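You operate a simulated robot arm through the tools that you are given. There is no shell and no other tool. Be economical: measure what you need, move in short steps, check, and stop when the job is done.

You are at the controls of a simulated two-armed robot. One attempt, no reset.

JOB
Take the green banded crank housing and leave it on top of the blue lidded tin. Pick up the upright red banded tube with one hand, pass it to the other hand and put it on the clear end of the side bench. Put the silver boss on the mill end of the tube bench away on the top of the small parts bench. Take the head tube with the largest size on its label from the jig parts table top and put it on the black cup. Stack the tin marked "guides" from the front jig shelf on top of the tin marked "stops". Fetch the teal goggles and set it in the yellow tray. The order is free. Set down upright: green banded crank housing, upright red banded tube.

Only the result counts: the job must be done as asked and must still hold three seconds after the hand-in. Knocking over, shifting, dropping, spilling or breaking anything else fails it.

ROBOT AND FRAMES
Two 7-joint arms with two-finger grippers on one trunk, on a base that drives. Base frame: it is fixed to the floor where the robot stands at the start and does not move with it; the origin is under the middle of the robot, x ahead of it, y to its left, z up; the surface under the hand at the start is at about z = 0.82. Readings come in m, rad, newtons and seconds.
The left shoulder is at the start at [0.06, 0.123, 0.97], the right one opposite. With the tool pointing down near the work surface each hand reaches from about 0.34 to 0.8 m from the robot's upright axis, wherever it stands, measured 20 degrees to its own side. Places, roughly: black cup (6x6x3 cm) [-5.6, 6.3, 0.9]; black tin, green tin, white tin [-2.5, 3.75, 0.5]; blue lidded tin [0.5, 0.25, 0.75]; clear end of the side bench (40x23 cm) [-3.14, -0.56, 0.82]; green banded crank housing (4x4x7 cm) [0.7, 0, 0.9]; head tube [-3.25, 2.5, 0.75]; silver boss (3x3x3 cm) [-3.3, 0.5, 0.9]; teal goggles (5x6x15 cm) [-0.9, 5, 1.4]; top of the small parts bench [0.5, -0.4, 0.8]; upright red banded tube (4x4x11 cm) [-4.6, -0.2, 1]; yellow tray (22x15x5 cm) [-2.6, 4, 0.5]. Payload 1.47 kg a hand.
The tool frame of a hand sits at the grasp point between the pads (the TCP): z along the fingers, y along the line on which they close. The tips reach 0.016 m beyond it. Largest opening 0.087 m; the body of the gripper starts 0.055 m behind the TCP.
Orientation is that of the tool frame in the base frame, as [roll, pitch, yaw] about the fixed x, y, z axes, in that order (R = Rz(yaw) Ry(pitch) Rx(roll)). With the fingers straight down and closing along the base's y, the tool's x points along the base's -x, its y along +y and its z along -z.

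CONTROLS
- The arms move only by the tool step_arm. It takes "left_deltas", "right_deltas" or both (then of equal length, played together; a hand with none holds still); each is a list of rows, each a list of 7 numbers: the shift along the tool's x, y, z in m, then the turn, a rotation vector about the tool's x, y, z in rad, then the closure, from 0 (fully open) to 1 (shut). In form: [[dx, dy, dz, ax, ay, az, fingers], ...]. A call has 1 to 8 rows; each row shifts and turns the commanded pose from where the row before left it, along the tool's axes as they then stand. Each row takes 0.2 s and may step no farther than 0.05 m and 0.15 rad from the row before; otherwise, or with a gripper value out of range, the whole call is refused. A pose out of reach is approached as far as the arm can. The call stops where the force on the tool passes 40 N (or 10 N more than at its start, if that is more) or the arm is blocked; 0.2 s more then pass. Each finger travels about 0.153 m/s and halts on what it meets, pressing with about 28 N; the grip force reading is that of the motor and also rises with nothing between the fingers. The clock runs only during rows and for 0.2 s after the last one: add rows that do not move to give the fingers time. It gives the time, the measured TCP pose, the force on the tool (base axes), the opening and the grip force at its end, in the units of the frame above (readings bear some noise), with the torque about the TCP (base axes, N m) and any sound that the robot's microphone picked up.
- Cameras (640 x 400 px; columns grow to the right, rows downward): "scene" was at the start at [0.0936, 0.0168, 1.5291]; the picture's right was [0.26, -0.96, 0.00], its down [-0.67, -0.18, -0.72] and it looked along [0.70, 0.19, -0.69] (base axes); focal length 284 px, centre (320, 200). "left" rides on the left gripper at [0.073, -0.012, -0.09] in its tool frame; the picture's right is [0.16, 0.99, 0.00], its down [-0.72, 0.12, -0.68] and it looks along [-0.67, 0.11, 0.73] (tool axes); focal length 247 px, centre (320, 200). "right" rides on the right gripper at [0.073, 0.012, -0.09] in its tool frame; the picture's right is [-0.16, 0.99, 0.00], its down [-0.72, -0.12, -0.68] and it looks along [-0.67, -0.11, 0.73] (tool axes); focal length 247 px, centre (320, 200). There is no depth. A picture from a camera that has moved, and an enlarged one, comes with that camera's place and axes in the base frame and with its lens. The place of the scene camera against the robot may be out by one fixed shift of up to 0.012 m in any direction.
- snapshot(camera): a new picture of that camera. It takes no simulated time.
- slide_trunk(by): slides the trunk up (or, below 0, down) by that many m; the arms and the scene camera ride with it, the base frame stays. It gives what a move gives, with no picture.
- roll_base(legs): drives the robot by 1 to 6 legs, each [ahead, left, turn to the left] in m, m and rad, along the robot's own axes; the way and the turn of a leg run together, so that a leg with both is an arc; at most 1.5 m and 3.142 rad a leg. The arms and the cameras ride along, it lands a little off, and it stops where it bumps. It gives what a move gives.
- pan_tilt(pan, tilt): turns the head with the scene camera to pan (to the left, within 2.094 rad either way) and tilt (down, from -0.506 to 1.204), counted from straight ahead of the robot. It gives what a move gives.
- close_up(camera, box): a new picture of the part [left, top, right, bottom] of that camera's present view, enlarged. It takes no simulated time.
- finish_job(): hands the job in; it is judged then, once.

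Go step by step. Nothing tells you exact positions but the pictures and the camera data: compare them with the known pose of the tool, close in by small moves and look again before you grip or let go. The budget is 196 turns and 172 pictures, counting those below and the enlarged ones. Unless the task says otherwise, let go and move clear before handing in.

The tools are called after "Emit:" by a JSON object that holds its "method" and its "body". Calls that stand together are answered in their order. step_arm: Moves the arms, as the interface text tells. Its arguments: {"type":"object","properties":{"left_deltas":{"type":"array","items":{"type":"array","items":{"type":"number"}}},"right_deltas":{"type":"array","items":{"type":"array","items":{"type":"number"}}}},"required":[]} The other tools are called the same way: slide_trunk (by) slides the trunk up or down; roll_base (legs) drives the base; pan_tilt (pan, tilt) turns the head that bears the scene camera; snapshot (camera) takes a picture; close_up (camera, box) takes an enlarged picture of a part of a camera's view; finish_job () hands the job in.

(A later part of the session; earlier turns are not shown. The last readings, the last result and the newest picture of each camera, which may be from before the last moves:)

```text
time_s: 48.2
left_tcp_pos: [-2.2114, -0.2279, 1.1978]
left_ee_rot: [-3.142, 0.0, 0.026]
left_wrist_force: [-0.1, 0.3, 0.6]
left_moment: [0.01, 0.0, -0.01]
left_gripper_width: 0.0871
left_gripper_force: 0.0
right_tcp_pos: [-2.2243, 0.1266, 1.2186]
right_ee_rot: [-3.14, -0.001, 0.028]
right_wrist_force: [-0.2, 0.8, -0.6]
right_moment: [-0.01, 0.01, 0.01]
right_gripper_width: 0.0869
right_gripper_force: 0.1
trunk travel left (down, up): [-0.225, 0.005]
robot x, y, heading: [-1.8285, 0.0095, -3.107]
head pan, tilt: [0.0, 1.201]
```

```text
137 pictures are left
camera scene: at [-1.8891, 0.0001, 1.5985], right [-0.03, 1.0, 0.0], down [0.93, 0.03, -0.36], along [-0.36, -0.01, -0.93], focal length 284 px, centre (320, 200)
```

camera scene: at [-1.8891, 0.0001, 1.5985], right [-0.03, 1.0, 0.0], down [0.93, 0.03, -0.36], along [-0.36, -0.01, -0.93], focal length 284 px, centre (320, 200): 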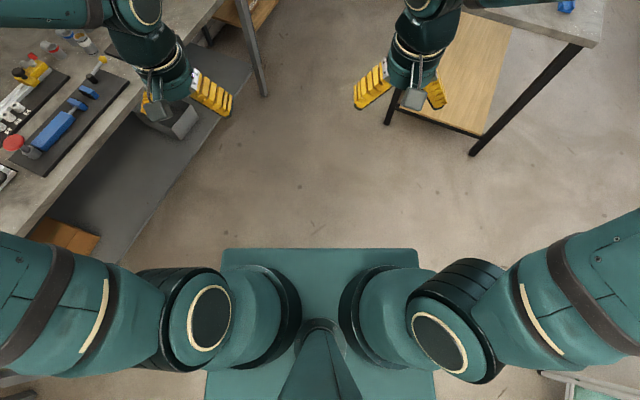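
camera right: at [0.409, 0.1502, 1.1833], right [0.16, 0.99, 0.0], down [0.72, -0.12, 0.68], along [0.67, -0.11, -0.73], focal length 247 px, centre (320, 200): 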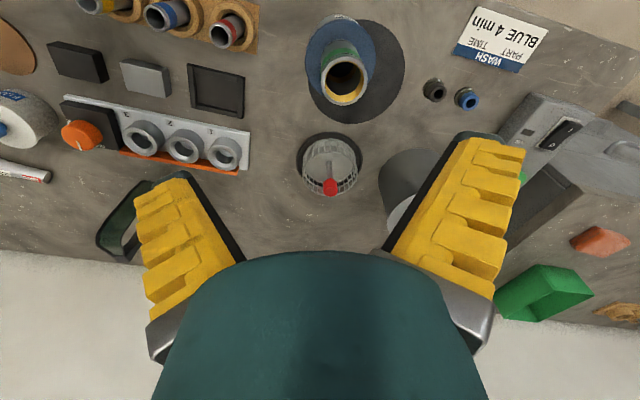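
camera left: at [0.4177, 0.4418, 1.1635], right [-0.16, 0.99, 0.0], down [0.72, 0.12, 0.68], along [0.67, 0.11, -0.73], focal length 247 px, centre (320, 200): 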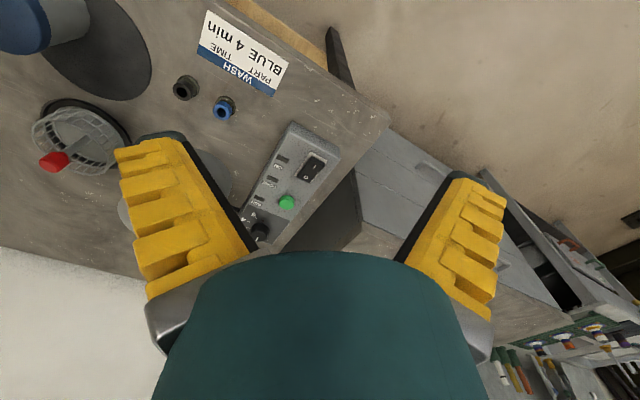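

The plate is part of the trunk, so the base is hidden but narrower. The pinch is only at the two bench corners, so I'll align with the aisle and check there.

Emit:
{"method": "roll_base", "body": {"legs": [[0, 0, -0.42], [0.72, 0.5, 0]]}}

Emit:
{"method": "snapshot", "body": {"camera": "scene"}}

Emit:
{"method": "pan_tilt", "body": {"pan": 0.0, "tilt": 0.55}}

Emit:
{"method": "snapshot", "body": {"camera": "scene"}}

```text
time_s: 54.2
left_tcp_pos: [-3.1326, -0.2384, 1.1991]
left_ee_rot: [3.141, 0.001, -0.387]
left_wrist_force: [0.4, 0.0, 0.7]
left_moment: [0.01, 0.01, -0.04]
left_gripper_width: 0.0869
left_gripper_force: 0.0
right_tcp_pos: [-3.0012, 0.0904, 1.2188]
right_ee_rot: [3.14, 0.001, -0.388]
right_wrist_force: [0.0, -0.8, -0.1]
right_moment: [0.03, -0.05, 0.01]
right_gripper_width: 0.0867
right_gripper_force: 0.0
trunk travel left (down, up): [-0.225, 0.005]
robot x, y, heading: [-2.6883, -0.1757, 2.754]
head pan, tilt: [0.0, 1.201]
```

```text
136 pictures are left
camera scene: at [-2.7427, -0.1577, 1.5985], right [0.38, 0.93, 0.0], down [0.86, -0.35, -0.36], along [-0.34, 0.14, -0.93], focal length 284 px, centre (320, 200)
```

scene: 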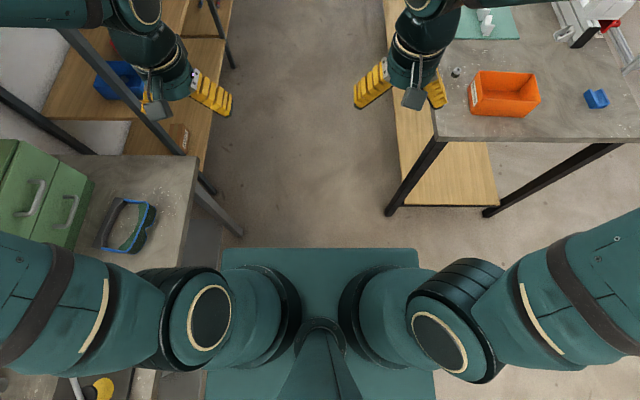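

```text
time_s: 55.3
left_tcp_pos: [-3.1324, -0.2372, 1.1988]
left_ee_rot: [3.141, 0.0, -0.389]
left_wrist_force: [-0.4, -0.2, -0.1]
left_moment: [0.04, -0.03, -0.03]
left_gripper_width: 0.087
left_gripper_force: 0.0
right_tcp_pos: [-3.0002, 0.091, 1.2184]
right_ee_rot: [-3.141, 0.0, -0.387]
right_wrist_force: [-0.9, -0.3, 0.0]
right_moment: [0.03, 0.0, 0.0]
right_gripper_width: 0.087
right_gripper_force: 0.1
trunk travel left (down, up): [-0.225, 0.005]
robot x, y, heading: [-2.6836, -0.1788, 2.753]
head pan, tilt: [0.0, 0.55]
```

```text
135 pictures are left
camera scene: at [-2.7739, -0.1449, 1.6475], right [0.38, 0.93, 0.0], down [0.48, -0.2, -0.85], along [-0.79, 0.32, -0.52], focal length 284 px, centre (320, 200)
```

scene: 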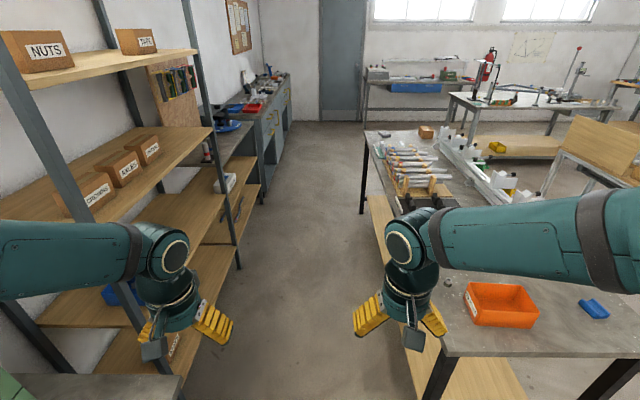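

The aisle floor is clear, about 0.85 m between legs, and I'm centred. I'll drive down it to just past the shelf post, then turn to face the bench with the tube.

Emit:
{"method": "roll_base", "body": {"legs": [[1.2, 0.02, 0], [1.15, 0.08, 0], [0, 0, 1.571]]}}

Emit:
{"method": "pan_tilt", "body": {"pan": 0.2, "tilt": 0.7}}

Emit:
{"method": "snapshot", "body": {"camera": "scene"}}

```text
time_s: 70.8
left_tcp_pos: [-4.8599, 0.19, 1.1985]
left_ee_rot: [-3.141, 0.001, 1.171]
left_wrist_force: [-0.1, 0.2, -0.1]
left_moment: [-0.03, 0.0, -0.02]
left_gripper_width: 0.087
left_gripper_force: 0.0
right_tcp_pos: [-5.1877, 0.3268, 1.2185]
right_ee_rot: [-3.141, 0.0, 1.172]
right_wrist_force: [-0.7, -0.5, -0.3]
right_moment: [0.02, -0.01, -0.03]
right_gripper_width: 0.0868
right_gripper_force: 0.1
trunk travel left (down, up): [-0.225, 0.005]
robot x, y, heading: [-4.9152, 0.6424, -1.969]
head pan, tilt: [0.0, 0.55]
```

```text
time_s: 71.5
left_tcp_pos: [-4.8605, 0.1905, 1.1992]
left_ee_rot: [3.14, 0.001, 1.171]
left_wrist_force: [-0.6, 0.8, -0.1]
left_moment: [0.0, -0.01, -0.06]
left_gripper_width: 0.0872
left_gripper_force: 0.1
right_tcp_pos: [-5.1863, 0.3277, 1.2187]
right_ee_rot: [3.14, 0.001, 1.17]
right_wrist_force: [0.3, -0.1, 0.6]
right_moment: [0.0, -0.02, 0.03]
right_gripper_width: 0.0869
right_gripper_force: 0.0
trunk travel left (down, up): [-0.225, 0.005]
robot x, y, heading: [-4.9137, 0.6356, -1.969]
head pan, tilt: [0.201, 0.7]
```

```text
134 pictures are left
camera scene: at [-4.9307, 0.5405, 1.6345], right [-0.98, 0.2, 0.0], down [0.13, 0.63, -0.77], along [-0.15, -0.75, -0.64], focal length 284 px, centre (320, 200)
```

scene: 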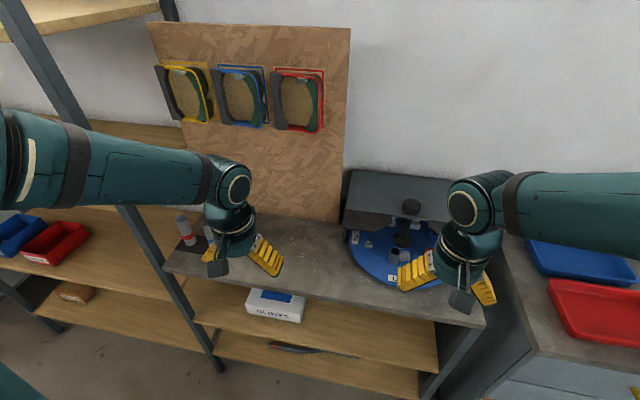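

The tube is just behind the shelf's front post. I'll zoom in to see its stand and neighbours.

Emit:
{"method": "close_up", "body": {"camera": "scene", "box": [140, 180, 260, 280]}}

Emit:
{"method": "snapshot", "body": {"camera": "left"}}

```text
4.00 times, centred on (200, 230) of scene
camera zoom: at [-4.9307, 0.5405, 1.6345], right [-0.98, 0.2, 0.0], down [0.13, 0.63, -0.77], along [-0.15, -0.75, -0.64], focal length 1134 px, centre (800, 80)
```

zoom: 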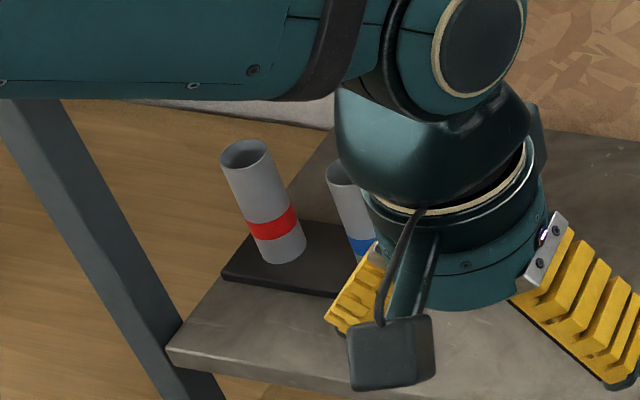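

```text
132 pictures are left
camera left: at [-4.842, 0.2622, 1.2886], right [0.97, -0.24, 0.0], down [-0.17, -0.71, 0.68], along [-0.16, -0.66, -0.73], focal length 247 px, centre (320, 200)
```

left: 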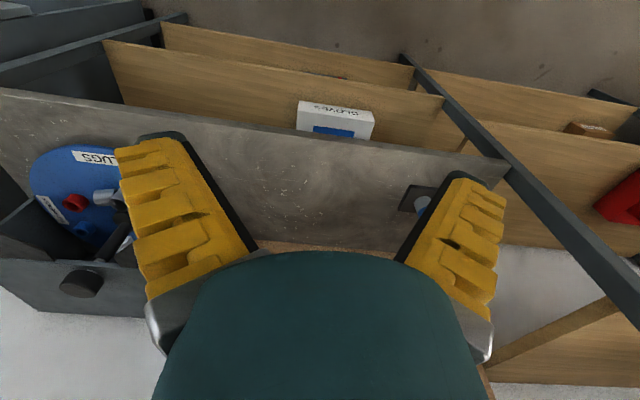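

The tube stands on a black plate with a blue one beside it, close to the shelf's end. I'll move the left hand aside for a clear view of tube, post and shelf board.

Emit:
{"method": "step_arm", "body": {"left_deltas": [[0.03, -0.04, 0, 0, 0, 0, 0], [0.03, -0.04, 0, 0, 0, 0, 0], [0.0, -0.04, 0, 0, 0, 0, 0], [0, 0, 0, 0, 0, 0, 0]]}}

Emit:
{"method": "snapshot", "body": {"camera": "left"}}

Emit:
{"method": "pan_tilt", "body": {"pan": 0.5, "tilt": 0.5}}

Emit:
{"method": "snapshot", "body": {"camera": "scene"}}

```text
time_s: 72.5
left_tcp_pos: [-4.9477, 0.293, 1.1984]
left_ee_rot: [-3.141, 0.002, 1.171]
left_wrist_force: [0.6, -0.5, 0.0]
left_moment: [-0.02, 0.06, -0.01]
left_gripper_width: 0.0869
left_gripper_force: 0.0
right_tcp_pos: [-5.1861, 0.3273, 1.2197]
right_ee_rot: [3.141, 0.002, 1.172]
right_wrist_force: [0.4, 0.1, 0.2]
right_moment: [0.01, 0.04, -0.01]
right_gripper_width: 0.0872
right_gripper_force: 0.1
trunk travel left (down, up): [-0.225, 0.005]
robot x, y, heading: [-4.9129, 0.6364, -1.972]
head pan, tilt: [0.201, 0.7]
```

```text
131 pictures are left
camera left: at [-4.9294, 0.3647, 1.2888], right [0.97, -0.24, 0.0], down [-0.17, -0.71, 0.68], along [-0.16, -0.66, -0.73], focal length 247 px, centre (320, 200)
```

left: 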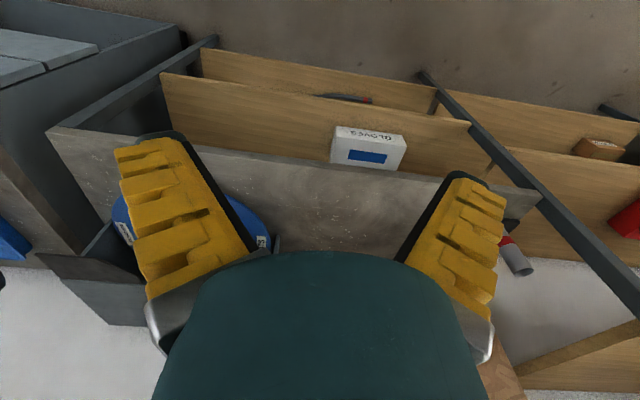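

```text
time_s: 73.3
left_tcp_pos: [-4.9469, 0.2925, 1.199]
left_ee_rot: [-3.14, 0.0, 1.17]
left_wrist_force: [0.5, -0.3, 0.3]
left_moment: [-0.03, -0.03, -0.01]
left_gripper_width: 0.0872
left_gripper_force: 0.1
right_tcp_pos: [-5.1858, 0.3263, 1.2187]
right_ee_rot: [3.141, -0.002, 1.17]
right_wrist_force: [0.3, -0.5, -0.3]
right_moment: [0.02, 0.02, 0.0]
right_gripper_width: 0.0872
right_gripper_force: 0.1
trunk travel left (down, up): [-0.225, 0.005]
robot x, y, heading: [-4.9149, 0.636, -1.968]
head pan, tilt: [0.499, 0.499]
```

```text
130 pictures are left
camera scene: at [-4.905, 0.5331, 1.6522], right [-1.0, -0.1, 0.0], down [-0.05, 0.48, -0.88], along [0.09, -0.87, -0.48], focal length 284 px, centre (320, 200)
```

scene: 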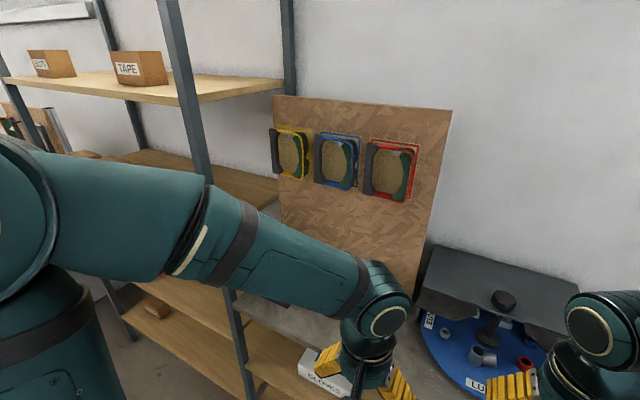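

The shelf boards end right beside the tube, so I'll need to grip it tilted from the right side, closing front-to-back. I'll turn a bit left and move closer first.

Emit:
{"method": "roll_base", "body": {"legs": [[0, 0, 0.52], [0.3, 0.13, 0]]}}

Emit:
{"method": "pan_tilt", "body": {"pan": 0.1, "tilt": 0.8}}

Emit:
{"method": "snapshot", "body": {"camera": "scene"}}

Emit:
{"method": "snapshot", "body": {"camera": "left"}}

Emit:
{"method": "snapshot", "body": {"camera": "right"}}

```text
time_s: 77.1
left_tcp_pos: [-4.6009, 0.0564, 1.1993]
left_ee_rot: [-3.142, 0.0, 1.684]
left_wrist_force: [0.1, 0.4, 0.1]
left_moment: [0.02, 0.0, 0.01]
left_gripper_width: 0.0872
left_gripper_force: 0.1
right_tcp_pos: [-4.8248, -0.0307, 1.218]
right_ee_rot: [-3.141, 0.001, 1.685]
right_wrist_force: [0.5, -1.0, 0.2]
right_moment: [0.01, -0.01, -0.04]
right_gripper_width: 0.087
right_gripper_force: 0.0
trunk travel left (down, up): [-0.225, 0.005]
robot x, y, heading: [-4.739, 0.379, -1.456]
head pan, tilt: [0.499, 0.499]
stopped in leg 2: the robot was blocked; the commanded pose is now the measured one
```

```text
time_s: 78.0
left_tcp_pos: [-4.6009, 0.0584, 1.1994]
left_ee_rot: [3.14, 0.0, 1.684]
left_wrist_force: [0.9, 0.3, -0.2]
left_moment: [-0.01, -0.03, 0.01]
left_gripper_width: 0.0869
left_gripper_force: 0.0
right_tcp_pos: [-4.8242, -0.0291, 1.2187]
right_ee_rot: [3.14, 0.004, 1.685]
right_wrist_force: [-0.3, -0.5, 0.7]
right_moment: [0.0, -0.02, -0.03]
right_gripper_width: 0.0869
right_gripper_force: 0.1
trunk travel left (down, up): [-0.225, 0.005]
robot x, y, heading: [-4.7397, 0.3716, -1.459]
head pan, tilt: [0.099, 0.799]
```

```text
129 pictures are left
camera scene: at [-4.7179, 0.2816, 1.6263], right [-0.98, -0.21, 0.0], down [-0.15, 0.7, -0.7], along [0.15, -0.68, -0.72], focal length 284 px, centre (320, 200)
```

scene: 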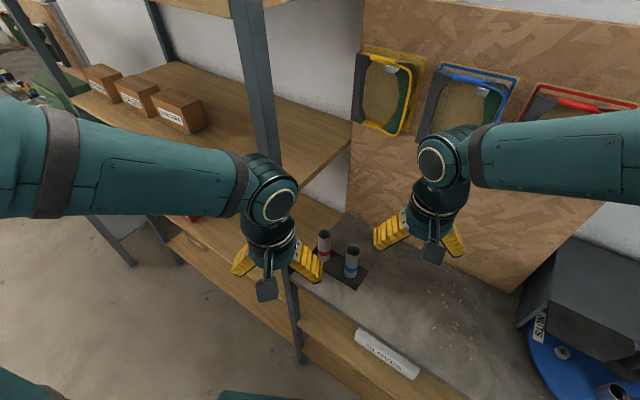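

```text
128 pictures are left
camera left: at [-4.6199, 0.1288, 1.2887], right [0.96, 0.27, 0.0], down [0.2, -0.71, 0.68], along [0.18, -0.66, -0.73], focal length 247 px, centre (320, 200)
```

left: 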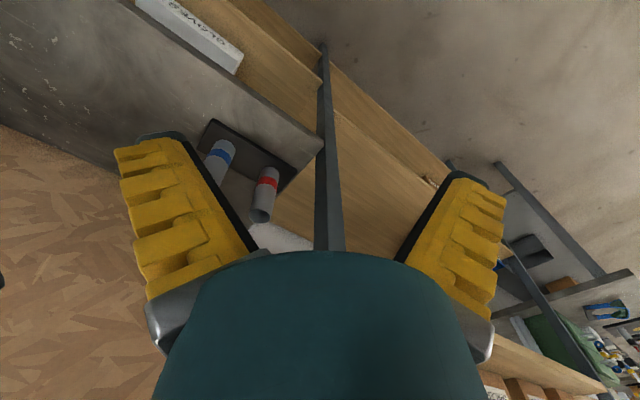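

```text
127 pictures are left
camera right: at [-4.8223, 0.0446, 1.3081], right [1.0, -0.05, 0.0], down [-0.03, -0.73, 0.68], along [-0.03, -0.68, -0.73], focal length 247 px, centre (320, 200)
```

right: 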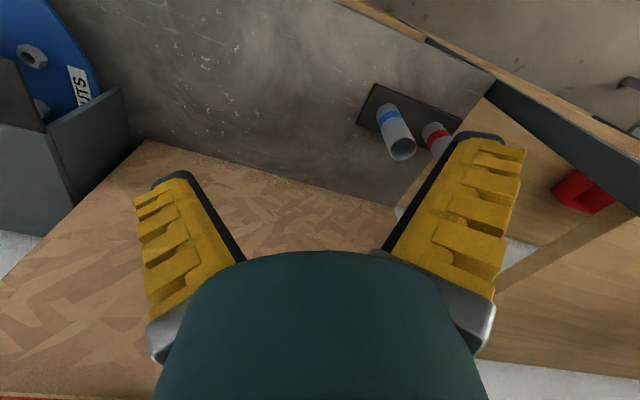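

The base just touched the bench front (no shift seen). Triangulating, the red tube's axis is at [-4.632, -0.151] with its top at about 1.04, and the blue one is 8 cm to its right. I'll use the right hand with a rotated, slightly leaning wrist, and move the left hand clear.

Emit:
{"method": "step_arm", "body": {"right_deltas": [[0, 0, 0, 0, 0, -0.1333, 0], [0, 0, 0, 0, 0, -0.1333, 0], [0, 0, 0, 0, 0, -0.1333, 0], [0, 0, 0, 0, 0, -0.1333, 0], [0, 0, 0, 0, 0, -0.1333, 0], [0, 0, 0, 0, 0, -0.1333, 0], [0, 0, 0, 0, 0, -0.1333, 0], [0, 0, 0, 0, 0, -0.1333, 0]], "left_deltas": [[0, 0.04, 0, 0, 0, 0, 0], [0, 0.04, 0, 0, 0, 0, 0], [0, 0.04, 0, 0, 0, 0, 0], [0, 0.04, 0, 0, 0, 0, 0], [0, 0.04, 0, 0, 0, 0, 0], [0, 0, 0, 0, 0, 0, 0], [0, 0, 0, 0, 0, 0, 0], [0, 0, 0, 0, 0, 0, 0]]}}

Emit:
{"method": "snapshot", "body": {"camera": "right"}}

Emit:
{"method": "snapshot", "body": {"camera": "scene"}}

```text
time_s: 79.8
left_tcp_pos: [-4.4014, 0.0801, 1.1989]
left_ee_rot: [3.14, 0.001, 1.686]
left_wrist_force: [0.5, 0.4, -0.5]
left_moment: [0.01, 0.01, -0.02]
left_gripper_width: 0.0868
left_gripper_force: 0.1
right_tcp_pos: [-4.8243, -0.0299, 1.2186]
right_ee_rot: [-3.141, 0.003, 2.753]
right_wrist_force: [-0.5, 0.0, 0.5]
right_moment: [0.0, 0.0, 0.0]
right_gripper_width: 0.0872
right_gripper_force: 0.0
trunk travel left (down, up): [-0.225, 0.005]
robot x, y, heading: [-4.7435, 0.377, -1.456]
head pan, tilt: [0.099, 0.799]
```

```text
126 pictures are left
camera right: at [-4.889, 0.0091, 1.3081], right [0.52, 0.85, 0.0], down [0.63, -0.38, 0.68], along [0.58, -0.35, -0.73], focal length 247 px, centre (320, 200)
```

right: 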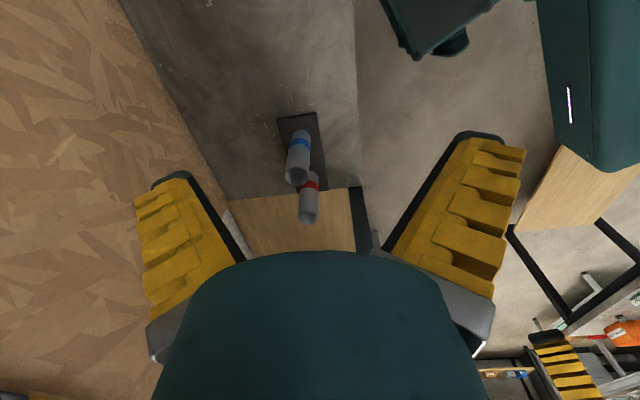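

```text
125 pictures are left
camera scene: at [-4.7182, 0.2817, 1.6262], right [-0.98, -0.21, 0.0], down [-0.15, 0.7, -0.7], along [0.15, -0.68, -0.72], focal length 284 px, centre (320, 200)
```

scene: 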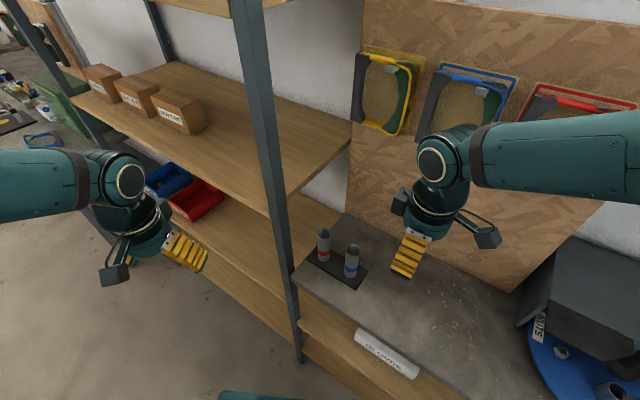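

Refined: red tube axis [-4.634, -0.166], top about 1.02. I'll lean the right wrist and move it over the tube.

Emit:
{"method": "step_arm", "body": {"right_deltas": [[0, 0, 0, 0, -0.11, 0, 0], [0, 0, 0, 0, -0.11, 0, 0], [-0.0328, -0.009, 0.0276, 0, 0, 0, 0], [-0.0328, -0.009, 0.0276, 0, 0, 0, 0], [-0.0328, -0.009, 0.0276, 0, 0, 0, 0], [-0.0328, -0.009, 0.0276, 0, 0, 0, 0], [-0.0328, -0.009, 0.0276, 0, 0, 0, 0], [-0.0328, -0.009, 0.0276, 0, 0, 0, 0]]}}

Emit:
{"method": "snapshot", "body": {"camera": "right"}}

Emit:
{"method": "snapshot", "body": {"camera": "scene"}}

Emit:
{"method": "snapshot", "body": {"camera": "left"}}

```text
time_s: 81.6
left_tcp_pos: [-4.4009, 0.0803, 1.1981]
left_ee_rot: [-3.141, 0.001, 1.685]
left_wrist_force: [0.5, -0.1, 0.4]
left_moment: [0.01, 0.01, -0.02]
left_gripper_width: 0.087
left_gripper_force: 0.2
right_tcp_pos: [-4.633, -0.1676, 1.1005]
right_ee_rot: [-3.141, 0.222, 2.751]
right_wrist_force: [-0.1, 0.6, 0.2]
right_moment: [0.0, -0.01, -0.01]
right_gripper_width: 0.0871
right_gripper_force: 0.1
trunk travel left (down, up): [-0.225, 0.005]
robot x, y, heading: [-4.7403, 0.3757, -1.458]
head pan, tilt: [0.099, 0.799]
```

```text
124 pictures are left
camera right: at [-4.7131, -0.1225, 1.171], right [0.52, 0.85, 0.03], down [0.47, -0.32, 0.82], along [0.71, -0.41, -0.57], focal length 247 px, centre (320, 200)
```

right: 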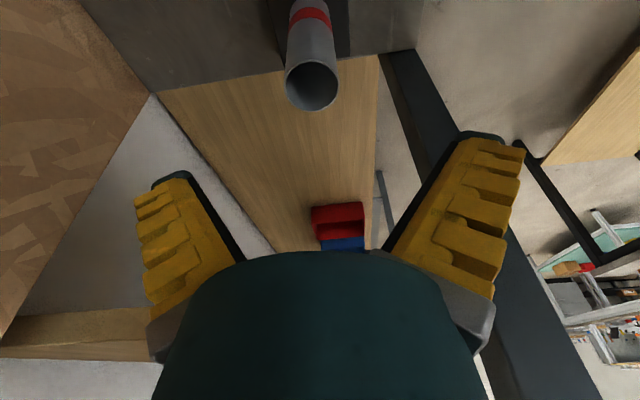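

```text
123 pictures are left
camera scene: at [-4.7168, 0.2804, 1.6261], right [-0.98, -0.21, 0.0], down [-0.15, 0.7, -0.7], along [0.15, -0.68, -0.72], focal length 284 px, centre (320, 200)
```

scene: 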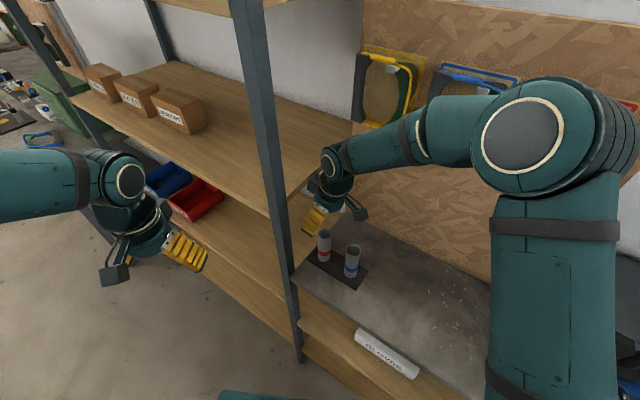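

```text
122 pictures are left
camera left: at [-4.4197, 0.1506, 1.2885], right [0.96, 0.27, 0.0], down [0.2, -0.71, 0.68], along [0.18, -0.66, -0.73], focal length 247 px, centre (320, 200)
```

left: 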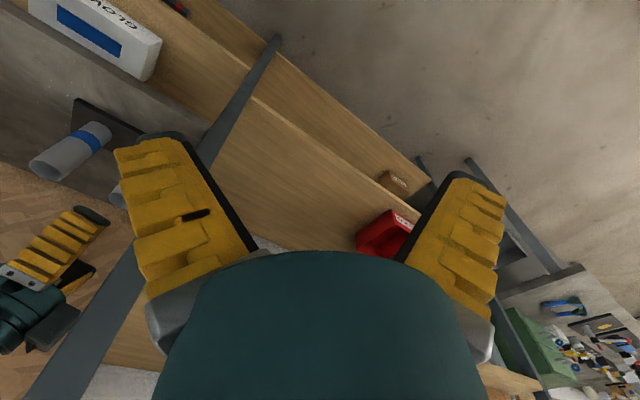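

The right hand is straight above the tube. I'll descend vertically along the same line.

Emit:
{"method": "step_arm", "body": {"right_deltas": [[0.0095, 0, 0.0278, 0, 0, 0, 0], [0.0063, 0, 0.028, 0, 0, 0, 0], [0.0063, 0, 0.028, 0, 0, 0, 0], [0.0063, 0, 0.028, 0, 0, 0, 0], [0, 0, 0, 0, 0, 0, 0]]}}

Emit:
{"method": "snapshot", "body": {"camera": "right"}}

Emit:
{"method": "close_up", "body": {"camera": "scene", "box": [260, 160, 420, 300]}}

```text
time_s: 82.8
left_tcp_pos: [-4.4009, 0.0808, 1.1983]
left_ee_rot: [3.141, 0.0, 1.684]
left_wrist_force: [1.1, 0.5, 0.2]
left_moment: [0.03, -0.01, -0.02]
left_gripper_width: 0.087
left_gripper_force: 0.0
right_tcp_pos: [-4.6374, -0.1651, 0.9836]
right_ee_rot: [-3.139, 0.222, 2.752]
right_wrist_force: [0.0, -0.6, -0.2]
right_moment: [0.01, -0.01, 0.01]
right_gripper_width: 0.0869
right_gripper_force: 0.0
trunk travel left (down, up): [-0.225, 0.005]
robot x, y, heading: [-4.7415, 0.3745, -1.459]
head pan, tilt: [0.099, 0.799]
```

```text
121 pictures are left
camera right: at [-4.718, -0.1193, 1.0562], right [0.52, 0.85, 0.03], down [0.47, -0.32, 0.82], along [0.71, -0.41, -0.57], focal length 247 px, centre (320, 200)
```

right: 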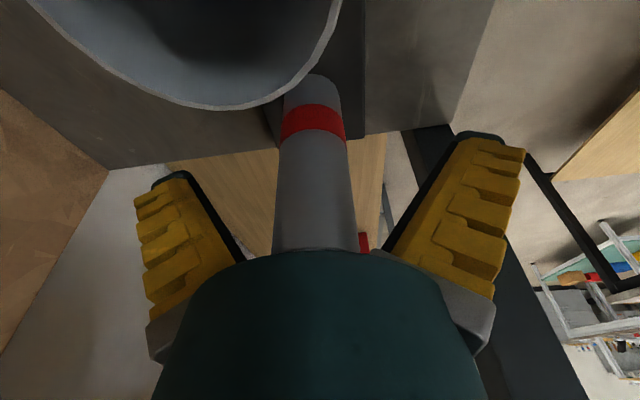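

```text
2.86 times, centred on (340, 230) of scene
camera zoom: at [-4.7183, 0.2822, 1.6263], right [-0.98, -0.21, 0.0], down [-0.15, 0.7, -0.7], along [0.15, -0.68, -0.72], focal length 810 px, centre (263, 114)
```

zoom: 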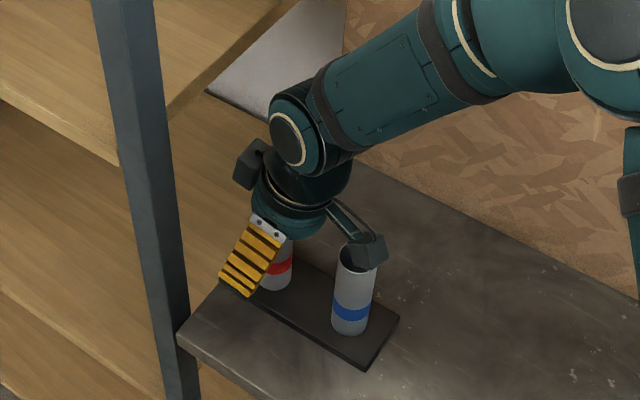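

The tube is between the pads and the camera block clears the blue tube. Close and check.

Emit:
{"method": "step_arm", "body": {"right_deltas": [[0, 0, 0, 0, 0, 0, 0.4], [0, 0, 0, 0, 0, 0, 0.8], [0, 0, 0, 0, 0, 0, 1], [0, 0, 0, 0, 0, 0, 1]]}}

Emit:
{"method": "snapshot", "body": {"camera": "right"}}

```text
time_s: 83.8
left_tcp_pos: [-4.4017, 0.0806, 1.2]
left_ee_rot: [-3.141, 0.003, 1.683]
left_wrist_force: [0.6, -0.2, 0.5]
left_moment: [0.0, -0.01, -0.02]
left_gripper_width: 0.0868
left_gripper_force: 0.0
right_tcp_pos: [-4.6376, -0.165, 0.9857]
right_ee_rot: [-3.139, 0.224, 2.75]
right_wrist_force: [-4.2, -1.9, 11.0]
right_moment: [0.04, 0.19, 0.06]
right_gripper_width: 0.0261
right_gripper_force: 27.7
trunk travel left (down, up): [-0.225, 0.005]
robot x, y, heading: [-4.7394, 0.3725, -1.457]
head pan, tilt: [0.099, 0.799]
```

```text
119 pictures are left
camera right: at [-4.7183, -0.1198, 1.057], right [0.52, 0.85, 0.03], down [0.47, -0.32, 0.82], along [0.71, -0.41, -0.57], focal length 247 px, centre (320, 200)
```

right: 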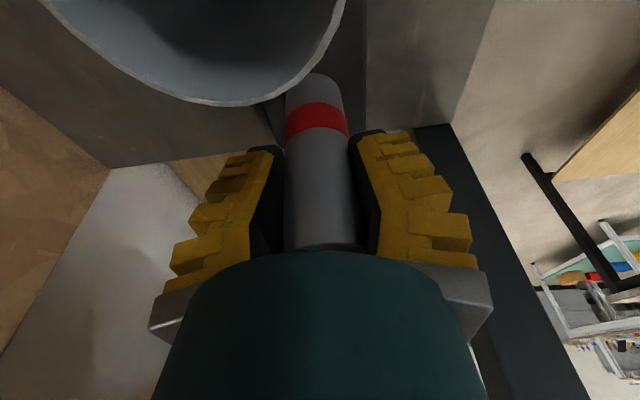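

Gripped. Lift straight up.

Emit:
{"method": "step_arm", "body": {"right_deltas": [[-0.0022, 0, -0.0098, 0, 0, 0, 1], [-0.0065, 0, -0.0293, 0, 0, 0, 1], [-0.0087, 0, -0.039, 0, 0, 0, 1], [-0.0087, 0, -0.039, 0, 0, 0, 1], [-0.0055, 0, -0.025, 0, 0, 0, 1], [0, 0, 0, 0, 0, 0, 1]]}}

Emit:
{"method": "snapshot", "body": {"camera": "right"}}

Emit:
{"method": "snapshot", "body": {"camera": "scene"}}

```text
time_s: 85.2
left_tcp_pos: [-4.4022, 0.0803, 1.1998]
left_ee_rot: [-3.141, 0.0, 1.686]
left_wrist_force: [0.7, -0.1, 0.1]
left_moment: [0.03, 0.03, -0.06]
left_gripper_width: 0.0868
left_gripper_force: 0.0
right_tcp_pos: [-4.6368, -0.1644, 1.1296]
right_ee_rot: [3.141, 0.218, 2.751]
right_wrist_force: [0.0, 0.2, -1.8]
right_moment: [-0.01, 0.02, -0.01]
right_gripper_width: 0.0242
right_gripper_force: 28.1
trunk travel left (down, up): [-0.225, 0.005]
robot x, y, heading: [-4.7399, 0.3737, -1.453]
head pan, tilt: [0.099, 0.799]
```

```text
118 pictures are left
camera right: at [-4.7176, -0.119, 1.2017], right [0.52, 0.85, 0.03], down [0.47, -0.32, 0.82], along [0.71, -0.41, -0.57], focal length 247 px, centre (320, 200)
```

right: 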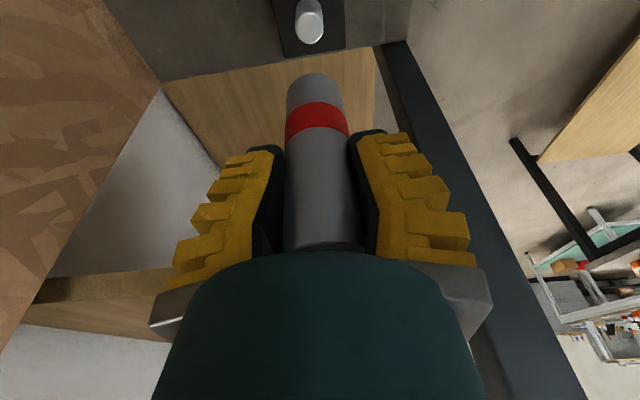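

```text
117 pictures are left
camera scene: at [-4.718, 0.2814, 1.6262], right [-0.98, -0.21, 0.0], down [-0.15, 0.7, -0.7], along [0.15, -0.68, -0.72], focal length 284 px, centre (320, 200)
```

scene: 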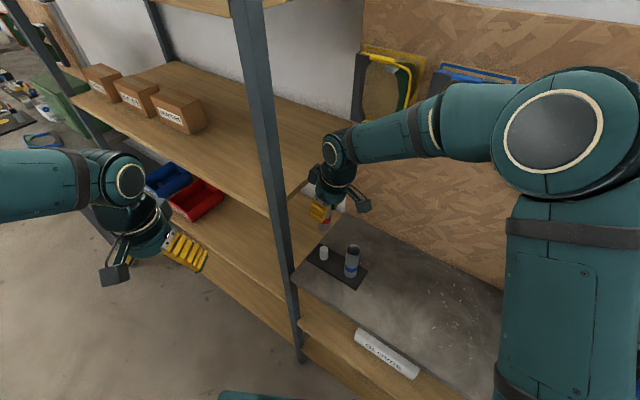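

The tube came off a peg and is held vertical. I'll carry it to the open part of this bench to re-grip it higher, which leaves room for the left hand to take its lower half.

Emit:
{"method": "step_arm", "body": {"right_deltas": [[0.039, 0, -0.0087, 0, 0, 0, 1], [0.039, 0, -0.0087, 0, 0, 0, 1], [0.039, 0, -0.0087, 0, 0, 0, 1], [0.039, 0, -0.0087, 0, 0, 0, 1], [0.039, 0, -0.0087, 0, 0, 0, 1], [0.039, 0, -0.0087, 0, 0, 0, 1], [0, 0, 0, 0, 0, 0, 1]]}}

Emit:
{"method": "snapshot", "body": {"camera": "right"}}

Emit:
{"method": "snapshot", "body": {"camera": "scene"}}

```text
time_s: 86.8
left_tcp_pos: [-4.4011, 0.0812, 1.1982]
left_ee_rot: [3.14, 0.001, 1.684]
left_wrist_force: [0.3, 0.3, 0.4]
left_moment: [0.0, 0.01, -0.01]
left_gripper_width: 0.0869
left_gripper_force: 0.0
right_tcp_pos: [-4.8581, -0.0744, 1.1311]
right_ee_rot: [-3.142, 0.221, 2.752]
right_wrist_force: [-0.4, -0.6, -1.3]
right_moment: [0.03, 0.01, 0.02]
right_gripper_width: 0.0241
right_gripper_force: 28.1
trunk travel left (down, up): [-0.225, 0.005]
robot x, y, heading: [-4.7373, 0.377, -1.456]
head pan, tilt: [0.099, 0.799]
```

```text
116 pictures are left
camera right: at [-4.9389, -0.0292, 1.2014], right [0.52, 0.85, 0.03], down [0.47, -0.32, 0.82], along [0.71, -0.41, -0.57], focal length 247 px, centre (320, 200)
```

right: 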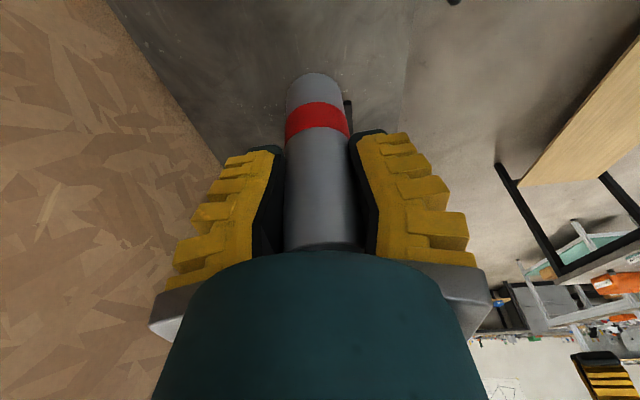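

```text
115 pictures are left
camera scene: at [-4.7172, 0.281, 1.6262], right [-0.98, -0.21, 0.0], down [-0.15, 0.7, -0.7], along [0.15, -0.68, -0.72], focal length 284 px, centre (320, 200)
```

scene: 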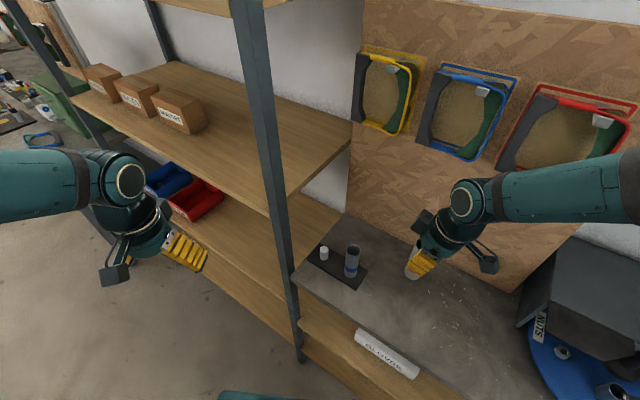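

Emit:
{"method": "step_arm", "body": {"right_deltas": [[0.0098, 0, 0.0439, 0, 0, 0, 1], [0.0098, 0, 0.0439, 0, 0, 0, 1], [0.0087, 0, 0.039, 0, 0, 0, 1], [0, 0, 0, 0, 0, 0, 1]]}}

Emit:
{"method": "close_up", "body": {"camera": "scene", "box": [340, 210, 480, 330]}}

```text
time_s: 87.8
left_tcp_pos: [-4.4032, 0.0827, 1.1989]
left_ee_rot: [3.141, 0.0, 1.685]
left_wrist_force: [0.9, 0.3, -0.1]
left_moment: [-0.03, -0.01, -0.01]
left_gripper_width: 0.0872
left_gripper_force: 0.0
right_tcp_pos: [-4.8574, -0.073, 0.9991]
right_ee_rot: [-3.141, 0.22, 2.752]
right_wrist_force: [0.8, 0.7, -0.5]
right_moment: [-0.01, -0.01, 0.0]
right_gripper_width: 0.024
right_gripper_force: 27.8
trunk travel left (down, up): [-0.225, 0.005]
robot x, y, heading: [-4.7381, 0.3777, -1.458]
head pan, tilt: [0.099, 0.799]
```

```text
3.33 times, centred on (410, 270) of scene
camera zoom: at [-4.7183, 0.2827, 1.6263], right [-0.98, -0.21, 0.0], down [-0.15, 0.7, -0.7], along [0.15, -0.68, -0.72], focal length 945 px, centre (20, -33)
```

zoom: 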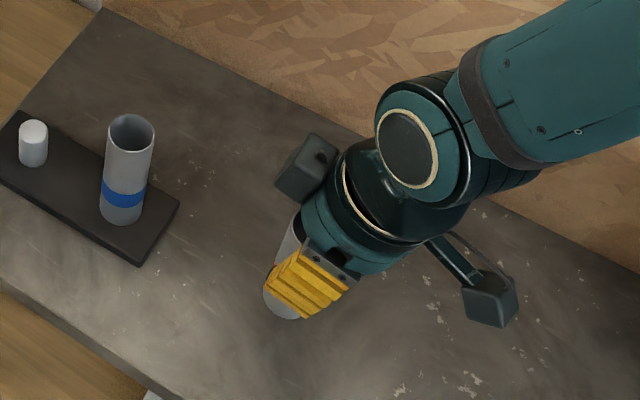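

Emit:
{"method": "step_arm", "body": {"right_deltas": [[0.0011, 0, 0.0049, 0, 0, 0, 1], [0.0011, 0, 0.0049, 0, 0, 0, 1], [0.0009, 0, 0.0039, 0, 0, 0, 1], [0, 0, 0, 0, 0, 0, 1]]}}

```text
time_s: 88.8
left_tcp_pos: [-4.4019, 0.0805, 1.1997]
left_ee_rot: [3.141, 0.0, 1.685]
left_wrist_force: [0.4, 0.2, -0.5]
left_moment: [0.05, 0.02, -0.01]
left_gripper_width: 0.0869
left_gripper_force: 0.0
right_tcp_pos: [-4.8582, -0.0728, 0.9854]
right_ee_rot: [-3.141, 0.218, 2.752]
right_wrist_force: [0.8, 0.9, -1.8]
right_moment: [0.0, -0.02, 0.0]
right_gripper_width: 0.0237
right_gripper_force: 28.1
trunk travel left (down, up): [-0.225, 0.005]
robot x, y, heading: [-4.738, 0.3761, -1.458]
head pan, tilt: [0.099, 0.799]
```

Emit:
{"method": "step_arm", "body": {"right_deltas": [[0.0009, 0, 0.0039, 0, 0, 0, 1], [0.0009, 0, 0.0039, 0, 0, 0, 1], [0.0007, 0, 0.0029, 0, 0, 0, 1], [0, 0, 0, 0, 0, 0, 1]]}}

Emit:
{"method": "close_up", "body": {"camera": "scene", "box": [340, 210, 480, 330]}}

```text
time_s: 89.8
left_tcp_pos: [-4.4018, 0.0817, 1.1991]
left_ee_rot: [-3.141, 0.0, 1.683]
left_wrist_force: [0.1, -0.4, -0.2]
left_moment: [0.01, 0.0, -0.02]
left_gripper_width: 0.0873
left_gripper_force: 0.0
right_tcp_pos: [-4.8594, -0.0742, 0.9759]
right_ee_rot: [-3.141, 0.222, 2.751]
right_wrist_force: [-0.2, -0.1, -0.1]
right_moment: [0.0, 0.04, 0.02]
right_gripper_width: 0.0241
right_gripper_force: 27.9
trunk travel left (down, up): [-0.225, 0.005]
robot x, y, heading: [-4.7405, 0.3722, -1.454]
head pan, tilt: [0.099, 0.799]
```

```text
3.33 times, centred on (410, 270) of scene
camera zoom: at [-4.7181, 0.2817, 1.6262], right [-0.98, -0.21, 0.0], down [-0.15, 0.7, -0.7], along [0.15, -0.68, -0.72], focal length 945 px, centre (20, -33)
```

zoom: 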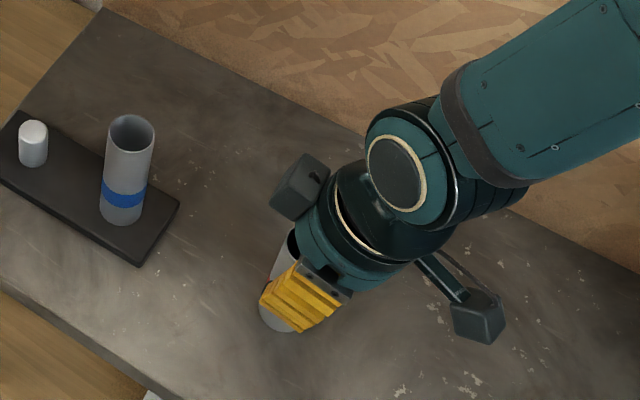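

Emit:
{"method": "step_arm", "body": {"right_deltas": [[0.0009, 0, 0.0039, 0, 0, 0, 1], [0.0009, 0, 0.0039, 0, 0, 0, 1], [0, 0, 0, 0, 0, 0, 1]]}}

```text
time_s: 90.6
left_tcp_pos: [-4.4013, 0.0813, 1.1991]
left_ee_rot: [-3.141, 0.002, 1.685]
left_wrist_force: [-0.6, 1.1, 0.2]
left_moment: [0.02, -0.03, 0.03]
left_gripper_width: 0.0872
left_gripper_force: 0.0
right_tcp_pos: [-4.8582, -0.0735, 0.9691]
right_ee_rot: [-3.137, 0.221, 2.752]
right_wrist_force: [-1.8, -5.6, 17.0]
right_moment: [-0.11, 0.04, -0.02]
right_gripper_width: 0.0289
right_gripper_force: 28.3
trunk travel left (down, up): [-0.225, 0.005]
robot x, y, heading: [-4.7428, 0.3756, -1.451]
head pan, tilt: [0.099, 0.799]
```

Contact with the bench. Open, raise and straighten the hand; then look.

Emit:
{"method": "step_arm", "body": {"right_deltas": [[-0.0004, 0, -0.002, 0, 0, 0, 1], [0, 0, 0, 0, 0, 0, 0.5], [0, 0, 0, 0, 0, 0, 0], [0, 0, 0, 0, 0, 0, 0], [-0.0048, 0, -0.0215, 0, 0, 0, 0], [0, 0, 0, 0, 0.11, 0, 0], [0, 0, 0, 0, 0.11, 0, 0], [0, 0, 0, 0, 0, 0, 0]]}}

Emit:
{"method": "snapshot", "body": {"camera": "right"}}

Emit:
{"method": "close_up", "body": {"camera": "scene", "box": [340, 210, 480, 330]}}

```text
time_s: 92.4
left_tcp_pos: [-4.4012, 0.0812, 1.1997]
left_ee_rot: [-3.142, 0.0, 1.683]
left_wrist_force: [-0.3, -0.1, 0.0]
left_moment: [0.0, -0.03, -0.01]
left_gripper_width: 0.0871
left_gripper_force: 0.1
right_tcp_pos: [-4.8604, -0.0729, 0.9908]
right_ee_rot: [-3.141, 0.001, 2.751]
right_wrist_force: [0.2, 0.6, -0.8]
right_moment: [0.0, 0.0, 0.01]
right_gripper_width: 0.0869
right_gripper_force: 0.1
trunk travel left (down, up): [-0.225, 0.005]
robot x, y, heading: [-4.7394, 0.3761, -1.459]
head pan, tilt: [0.099, 0.799]
```

```text
112 pictures are left
camera right: at [-4.9236, -0.0348, 1.0807], right [0.52, 0.85, 0.0], down [0.63, -0.38, 0.68], along [0.58, -0.36, -0.73], focal length 247 px, centre (320, 200)
```

right: 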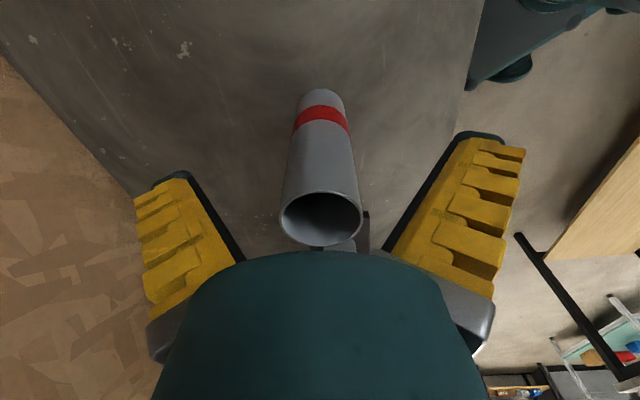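

```text
3.33 times, centred on (410, 270) of scene
camera zoom: at [-4.7185, 0.2816, 1.6262], right [-0.98, -0.21, 0.0], down [-0.15, 0.7, -0.7], along [0.15, -0.68, -0.72], focal length 945 px, centre (20, -33)
```

zoom: 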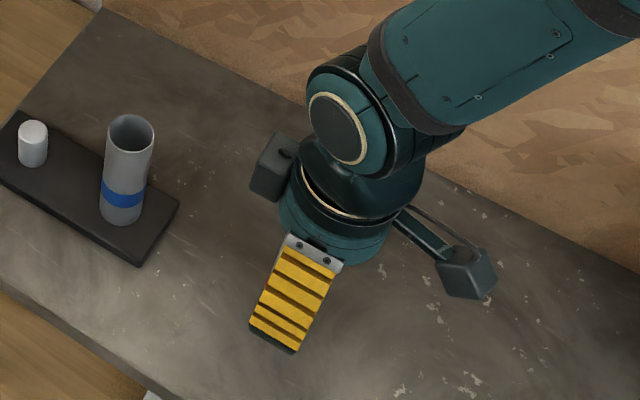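

The tube stands upright, hand near its top. Close, lift, and retract a little.

Emit:
{"method": "step_arm", "body": {"right_deltas": [[0, 0, 0, 0, 0, 0, 0.5], [0, 0, 0, 0, 0, 0, 1], [0, 0, 0, 0, 0, 0, 1], [0, 0, -0.03, 0, 0, 0, 1], [0, 0, -0.05, 0, 0, 0, 1], [0, 0, -0.05, 0, 0, 0, 1], [0, 0, -0.04, 0, 0, 0, 1], [0, 0, 0, 0, 0, 0, 1]]}}

Emit:
{"method": "snapshot", "body": {"camera": "right"}}

```text
time_s: 94.2
left_tcp_pos: [-4.4005, 0.0798, 1.1998]
left_ee_rot: [-3.141, 0.001, 1.684]
left_wrist_force: [-0.3, -0.5, 0.0]
left_moment: [-0.01, -0.01, 0.02]
left_gripper_width: 0.087
left_gripper_force: 0.1
right_tcp_pos: [-4.8599, -0.0739, 1.1613]
right_ee_rot: [-3.141, 0.002, 2.752]
right_wrist_force: [-0.5, -0.7, -0.9]
right_moment: [0.02, 0.04, 0.02]
right_gripper_width: 0.0243
right_gripper_force: 28.5
trunk travel left (down, up): [-0.225, 0.005]
robot x, y, heading: [-4.7394, 0.3765, -1.46]
head pan, tilt: [0.099, 0.799]
```

```text
110 pictures are left
camera right: at [-4.9237, -0.0347, 1.2507], right [0.52, 0.85, 0.0], down [0.62, -0.38, 0.68], along [0.58, -0.35, -0.73], focal length 247 px, centre (320, 200)
```

right: 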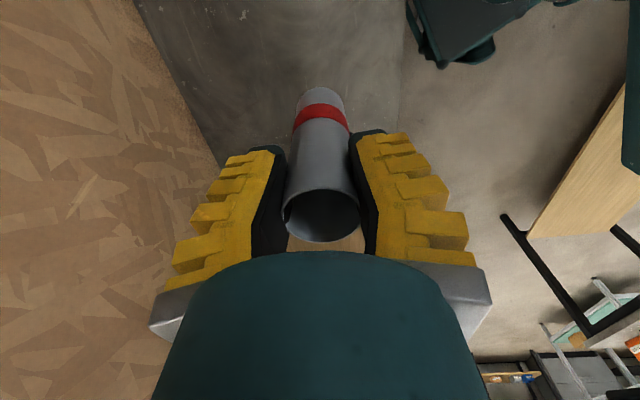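

Held firmly. Now back off the bench and turn left along the aisle for the handover in free space.

Emit:
{"method": "roll_base", "body": {"legs": [[-0.12, 0, 0], [0, 0, 1.067]]}}

Emit:
{"method": "pan_tilt", "body": {"pan": 0.0, "tilt": 0.75}}

Emit:
{"method": "snapshot", "body": {"camera": "scene"}}

```text
time_s: 98.1
left_tcp_pos: [-4.3331, 0.6537, 1.199]
left_ee_rot: [-3.141, -0.001, 2.762]
left_wrist_force: [-0.2, -0.3, -0.4]
left_moment: [0.0, -0.01, 0.0]
left_gripper_width: 0.0868
left_gripper_force: 0.1
right_tcp_pos: [-4.4163, 0.1773, 1.1611]
right_ee_rot: [-3.141, 0.001, -2.458]
right_wrist_force: [-0.3, 0.0, -2.1]
right_moment: [-0.04, 0.0, 0.0]
right_gripper_width: 0.0241
right_gripper_force: 28.1
trunk travel left (down, up): [-0.225, 0.005]
robot x, y, heading: [-4.7513, 0.4941, -0.384]
head pan, tilt: [0.099, 0.799]
```

```text
time_s: 98.8
left_tcp_pos: [-4.3329, 0.6539, 1.1989]
left_ee_rot: [3.14, 0.001, 2.761]
left_wrist_force: [-0.8, 0.4, -0.1]
left_moment: [0.0, 0.01, -0.03]
left_gripper_width: 0.087
left_gripper_force: 0.1
right_tcp_pos: [-4.417, 0.1774, 1.161]
right_ee_rot: [-3.141, 0.0, -2.458]
right_wrist_force: [0.0, 0.0, -0.5]
right_moment: [0.0, 0.0, 0.02]
right_gripper_width: 0.0241
right_gripper_force: 27.8
trunk travel left (down, up): [-0.225, 0.005]
robot x, y, heading: [-4.7534, 0.4969, -0.378]
head pan, tilt: [0.0, 0.75]
```

```text
109 pictures are left
camera scene: at [-4.6636, 0.4563, 1.6302], right [-0.37, -0.93, 0.0], down [-0.63, 0.25, -0.73], along [0.68, -0.27, -0.68], focal length 284 px, centre (320, 200)
```

scene: 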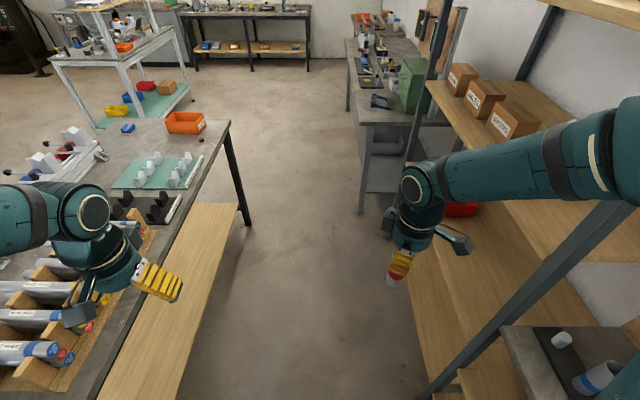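

I'm facing along the aisle with the tube in the right hand. Now I'll square the right hand and start turning the left wrist so it can come in low from the left.

Emit:
{"method": "step_arm", "body": {"left_deltas": [[0, 0, 0, 0, 0, 0.1428, 0], [0, 0, 0, 0, 0, 0.1428, 0], [0, 0, 0, 0, 0, 0.1428, 0], [0, 0, 0, 0, 0, 0.1428, 0], [0, 0, 0, 0, 0, 0.1428, 0], [0, 0, 0, 0, 0, 0.1428, 0], [0, 0, 0, 0, 0, 0.1428, 0], [0, 0, 0, 0, 0, 0.1428, 0]], "right_deltas": [[0, 0, 0, 0, 0, 0.1333, 1], [0, 0, 0, 0, 0, 0.1333, 1], [0, 0, 0, 0, 0, 0.1333, 1], [0, 0, 0, 0, 0, 0.1333, 1], [0, 0, 0, 0, 0, 0.1333, 1], [0, 0, 0, 0, 0, 0.1333, 1], [0, 0, 0, 0, 0, 0.1333, 1], [0, 0, 0, 0, 0, 0.1333, 1]]}}

Emit:
{"method": "step_arm", "body": {"left_deltas": [[0, 0, 0, 0, 0, 0.1428, 0], [0, 0, 0, 0, 0, 0.1428, 0], [0, 0, 0, 0, 0, 0.1428, 0], [0, 0, 0, 0, -0.15, 0, 0], [0, 0, 0, 0, -0.15, 0, 0], [0, 0, 0, 0, -0.15, 0, 0], [0, 0, 0, 0, -0.15, 0, 0], [0, 0, 0, 0, -0.15, 0, 0]], "right_deltas": [[0, 0.03, 0, 0, 0, 0, 1], [0, 0.03, 0, 0, 0, 0, 1], [0, 0.03, 0, 0, 0, 0, 1], [0, 0.01, 0, 0, 0, 0, 1], [0, 0, 0, 0, 0, 0, 1], [0, 0, 0, 0, 0, 0, 1], [0, 0, 0, 0, 0, 0, 1], [0, 0, 0, 0, 0, 0, 1]]}}

Emit:
{"method": "snapshot", "body": {"camera": "scene"}}

Emit:
{"method": "snapshot", "body": {"camera": "right"}}

```text
time_s: 100.6
left_tcp_pos: [-4.3328, 0.6547, 1.1987]
left_ee_rot: [3.14, -0.001, 1.615]
left_wrist_force: [0.1, 0.4, 0.3]
left_moment: [0.01, -0.02, 0.0]
left_gripper_width: 0.0869
left_gripper_force: 0.0
right_tcp_pos: [-4.4157, 0.1787, 1.1617]
right_ee_rot: [3.141, 0.0, 2.755]
right_wrist_force: [-0.5, 0.3, 0.0]
right_moment: [0.0, -0.03, -0.02]
right_gripper_width: 0.0239
right_gripper_force: 27.8
trunk travel left (down, up): [-0.225, 0.005]
robot x, y, heading: [-4.7548, 0.4978, -0.384]
head pan, tilt: [0.0, 0.75]
```

```text
time_s: 102.4
left_tcp_pos: [-4.3324, 0.654, 1.1991]
left_ee_rot: [3.14, 0.752, 1.187]
left_wrist_force: [0.6, -0.9, 0.0]
left_moment: [0.02, 0.01, -0.03]
left_gripper_width: 0.0867
left_gripper_force: 0.1
right_tcp_pos: [-4.3781, 0.2711, 1.1612]
right_ee_rot: [-3.141, 0.0, 2.761]
right_wrist_force: [0.6, -0.2, -0.7]
right_moment: [0.01, 0.0, 0.03]
right_gripper_width: 0.024
right_gripper_force: 28.4
trunk travel left (down, up): [-0.225, 0.005]
robot x, y, heading: [-4.7543, 0.4973, -0.381]
head pan, tilt: [0.0, 0.75]
```

```text
108 pictures are left
camera scene: at [-4.6627, 0.4566, 1.6302], right [-0.37, -0.93, 0.0], down [-0.63, 0.25, -0.73], along [0.68, -0.27, -0.68], focal length 284 px, centre (320, 200)
```

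scene: 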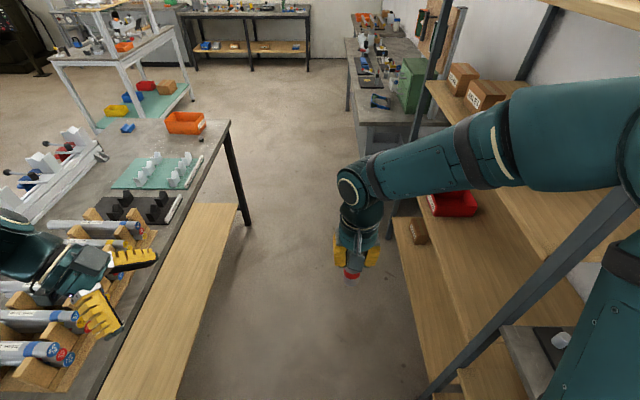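

```text
107 pictures are left
camera right: at [-4.4426, 0.3086, 1.2502], right [0.52, 0.86, 0.0], down [0.63, -0.38, 0.68], along [0.58, -0.35, -0.73], focal length 247 px, centre (320, 200)
```

right: 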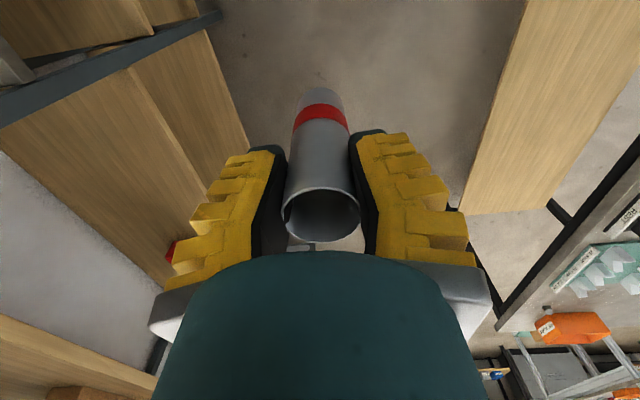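

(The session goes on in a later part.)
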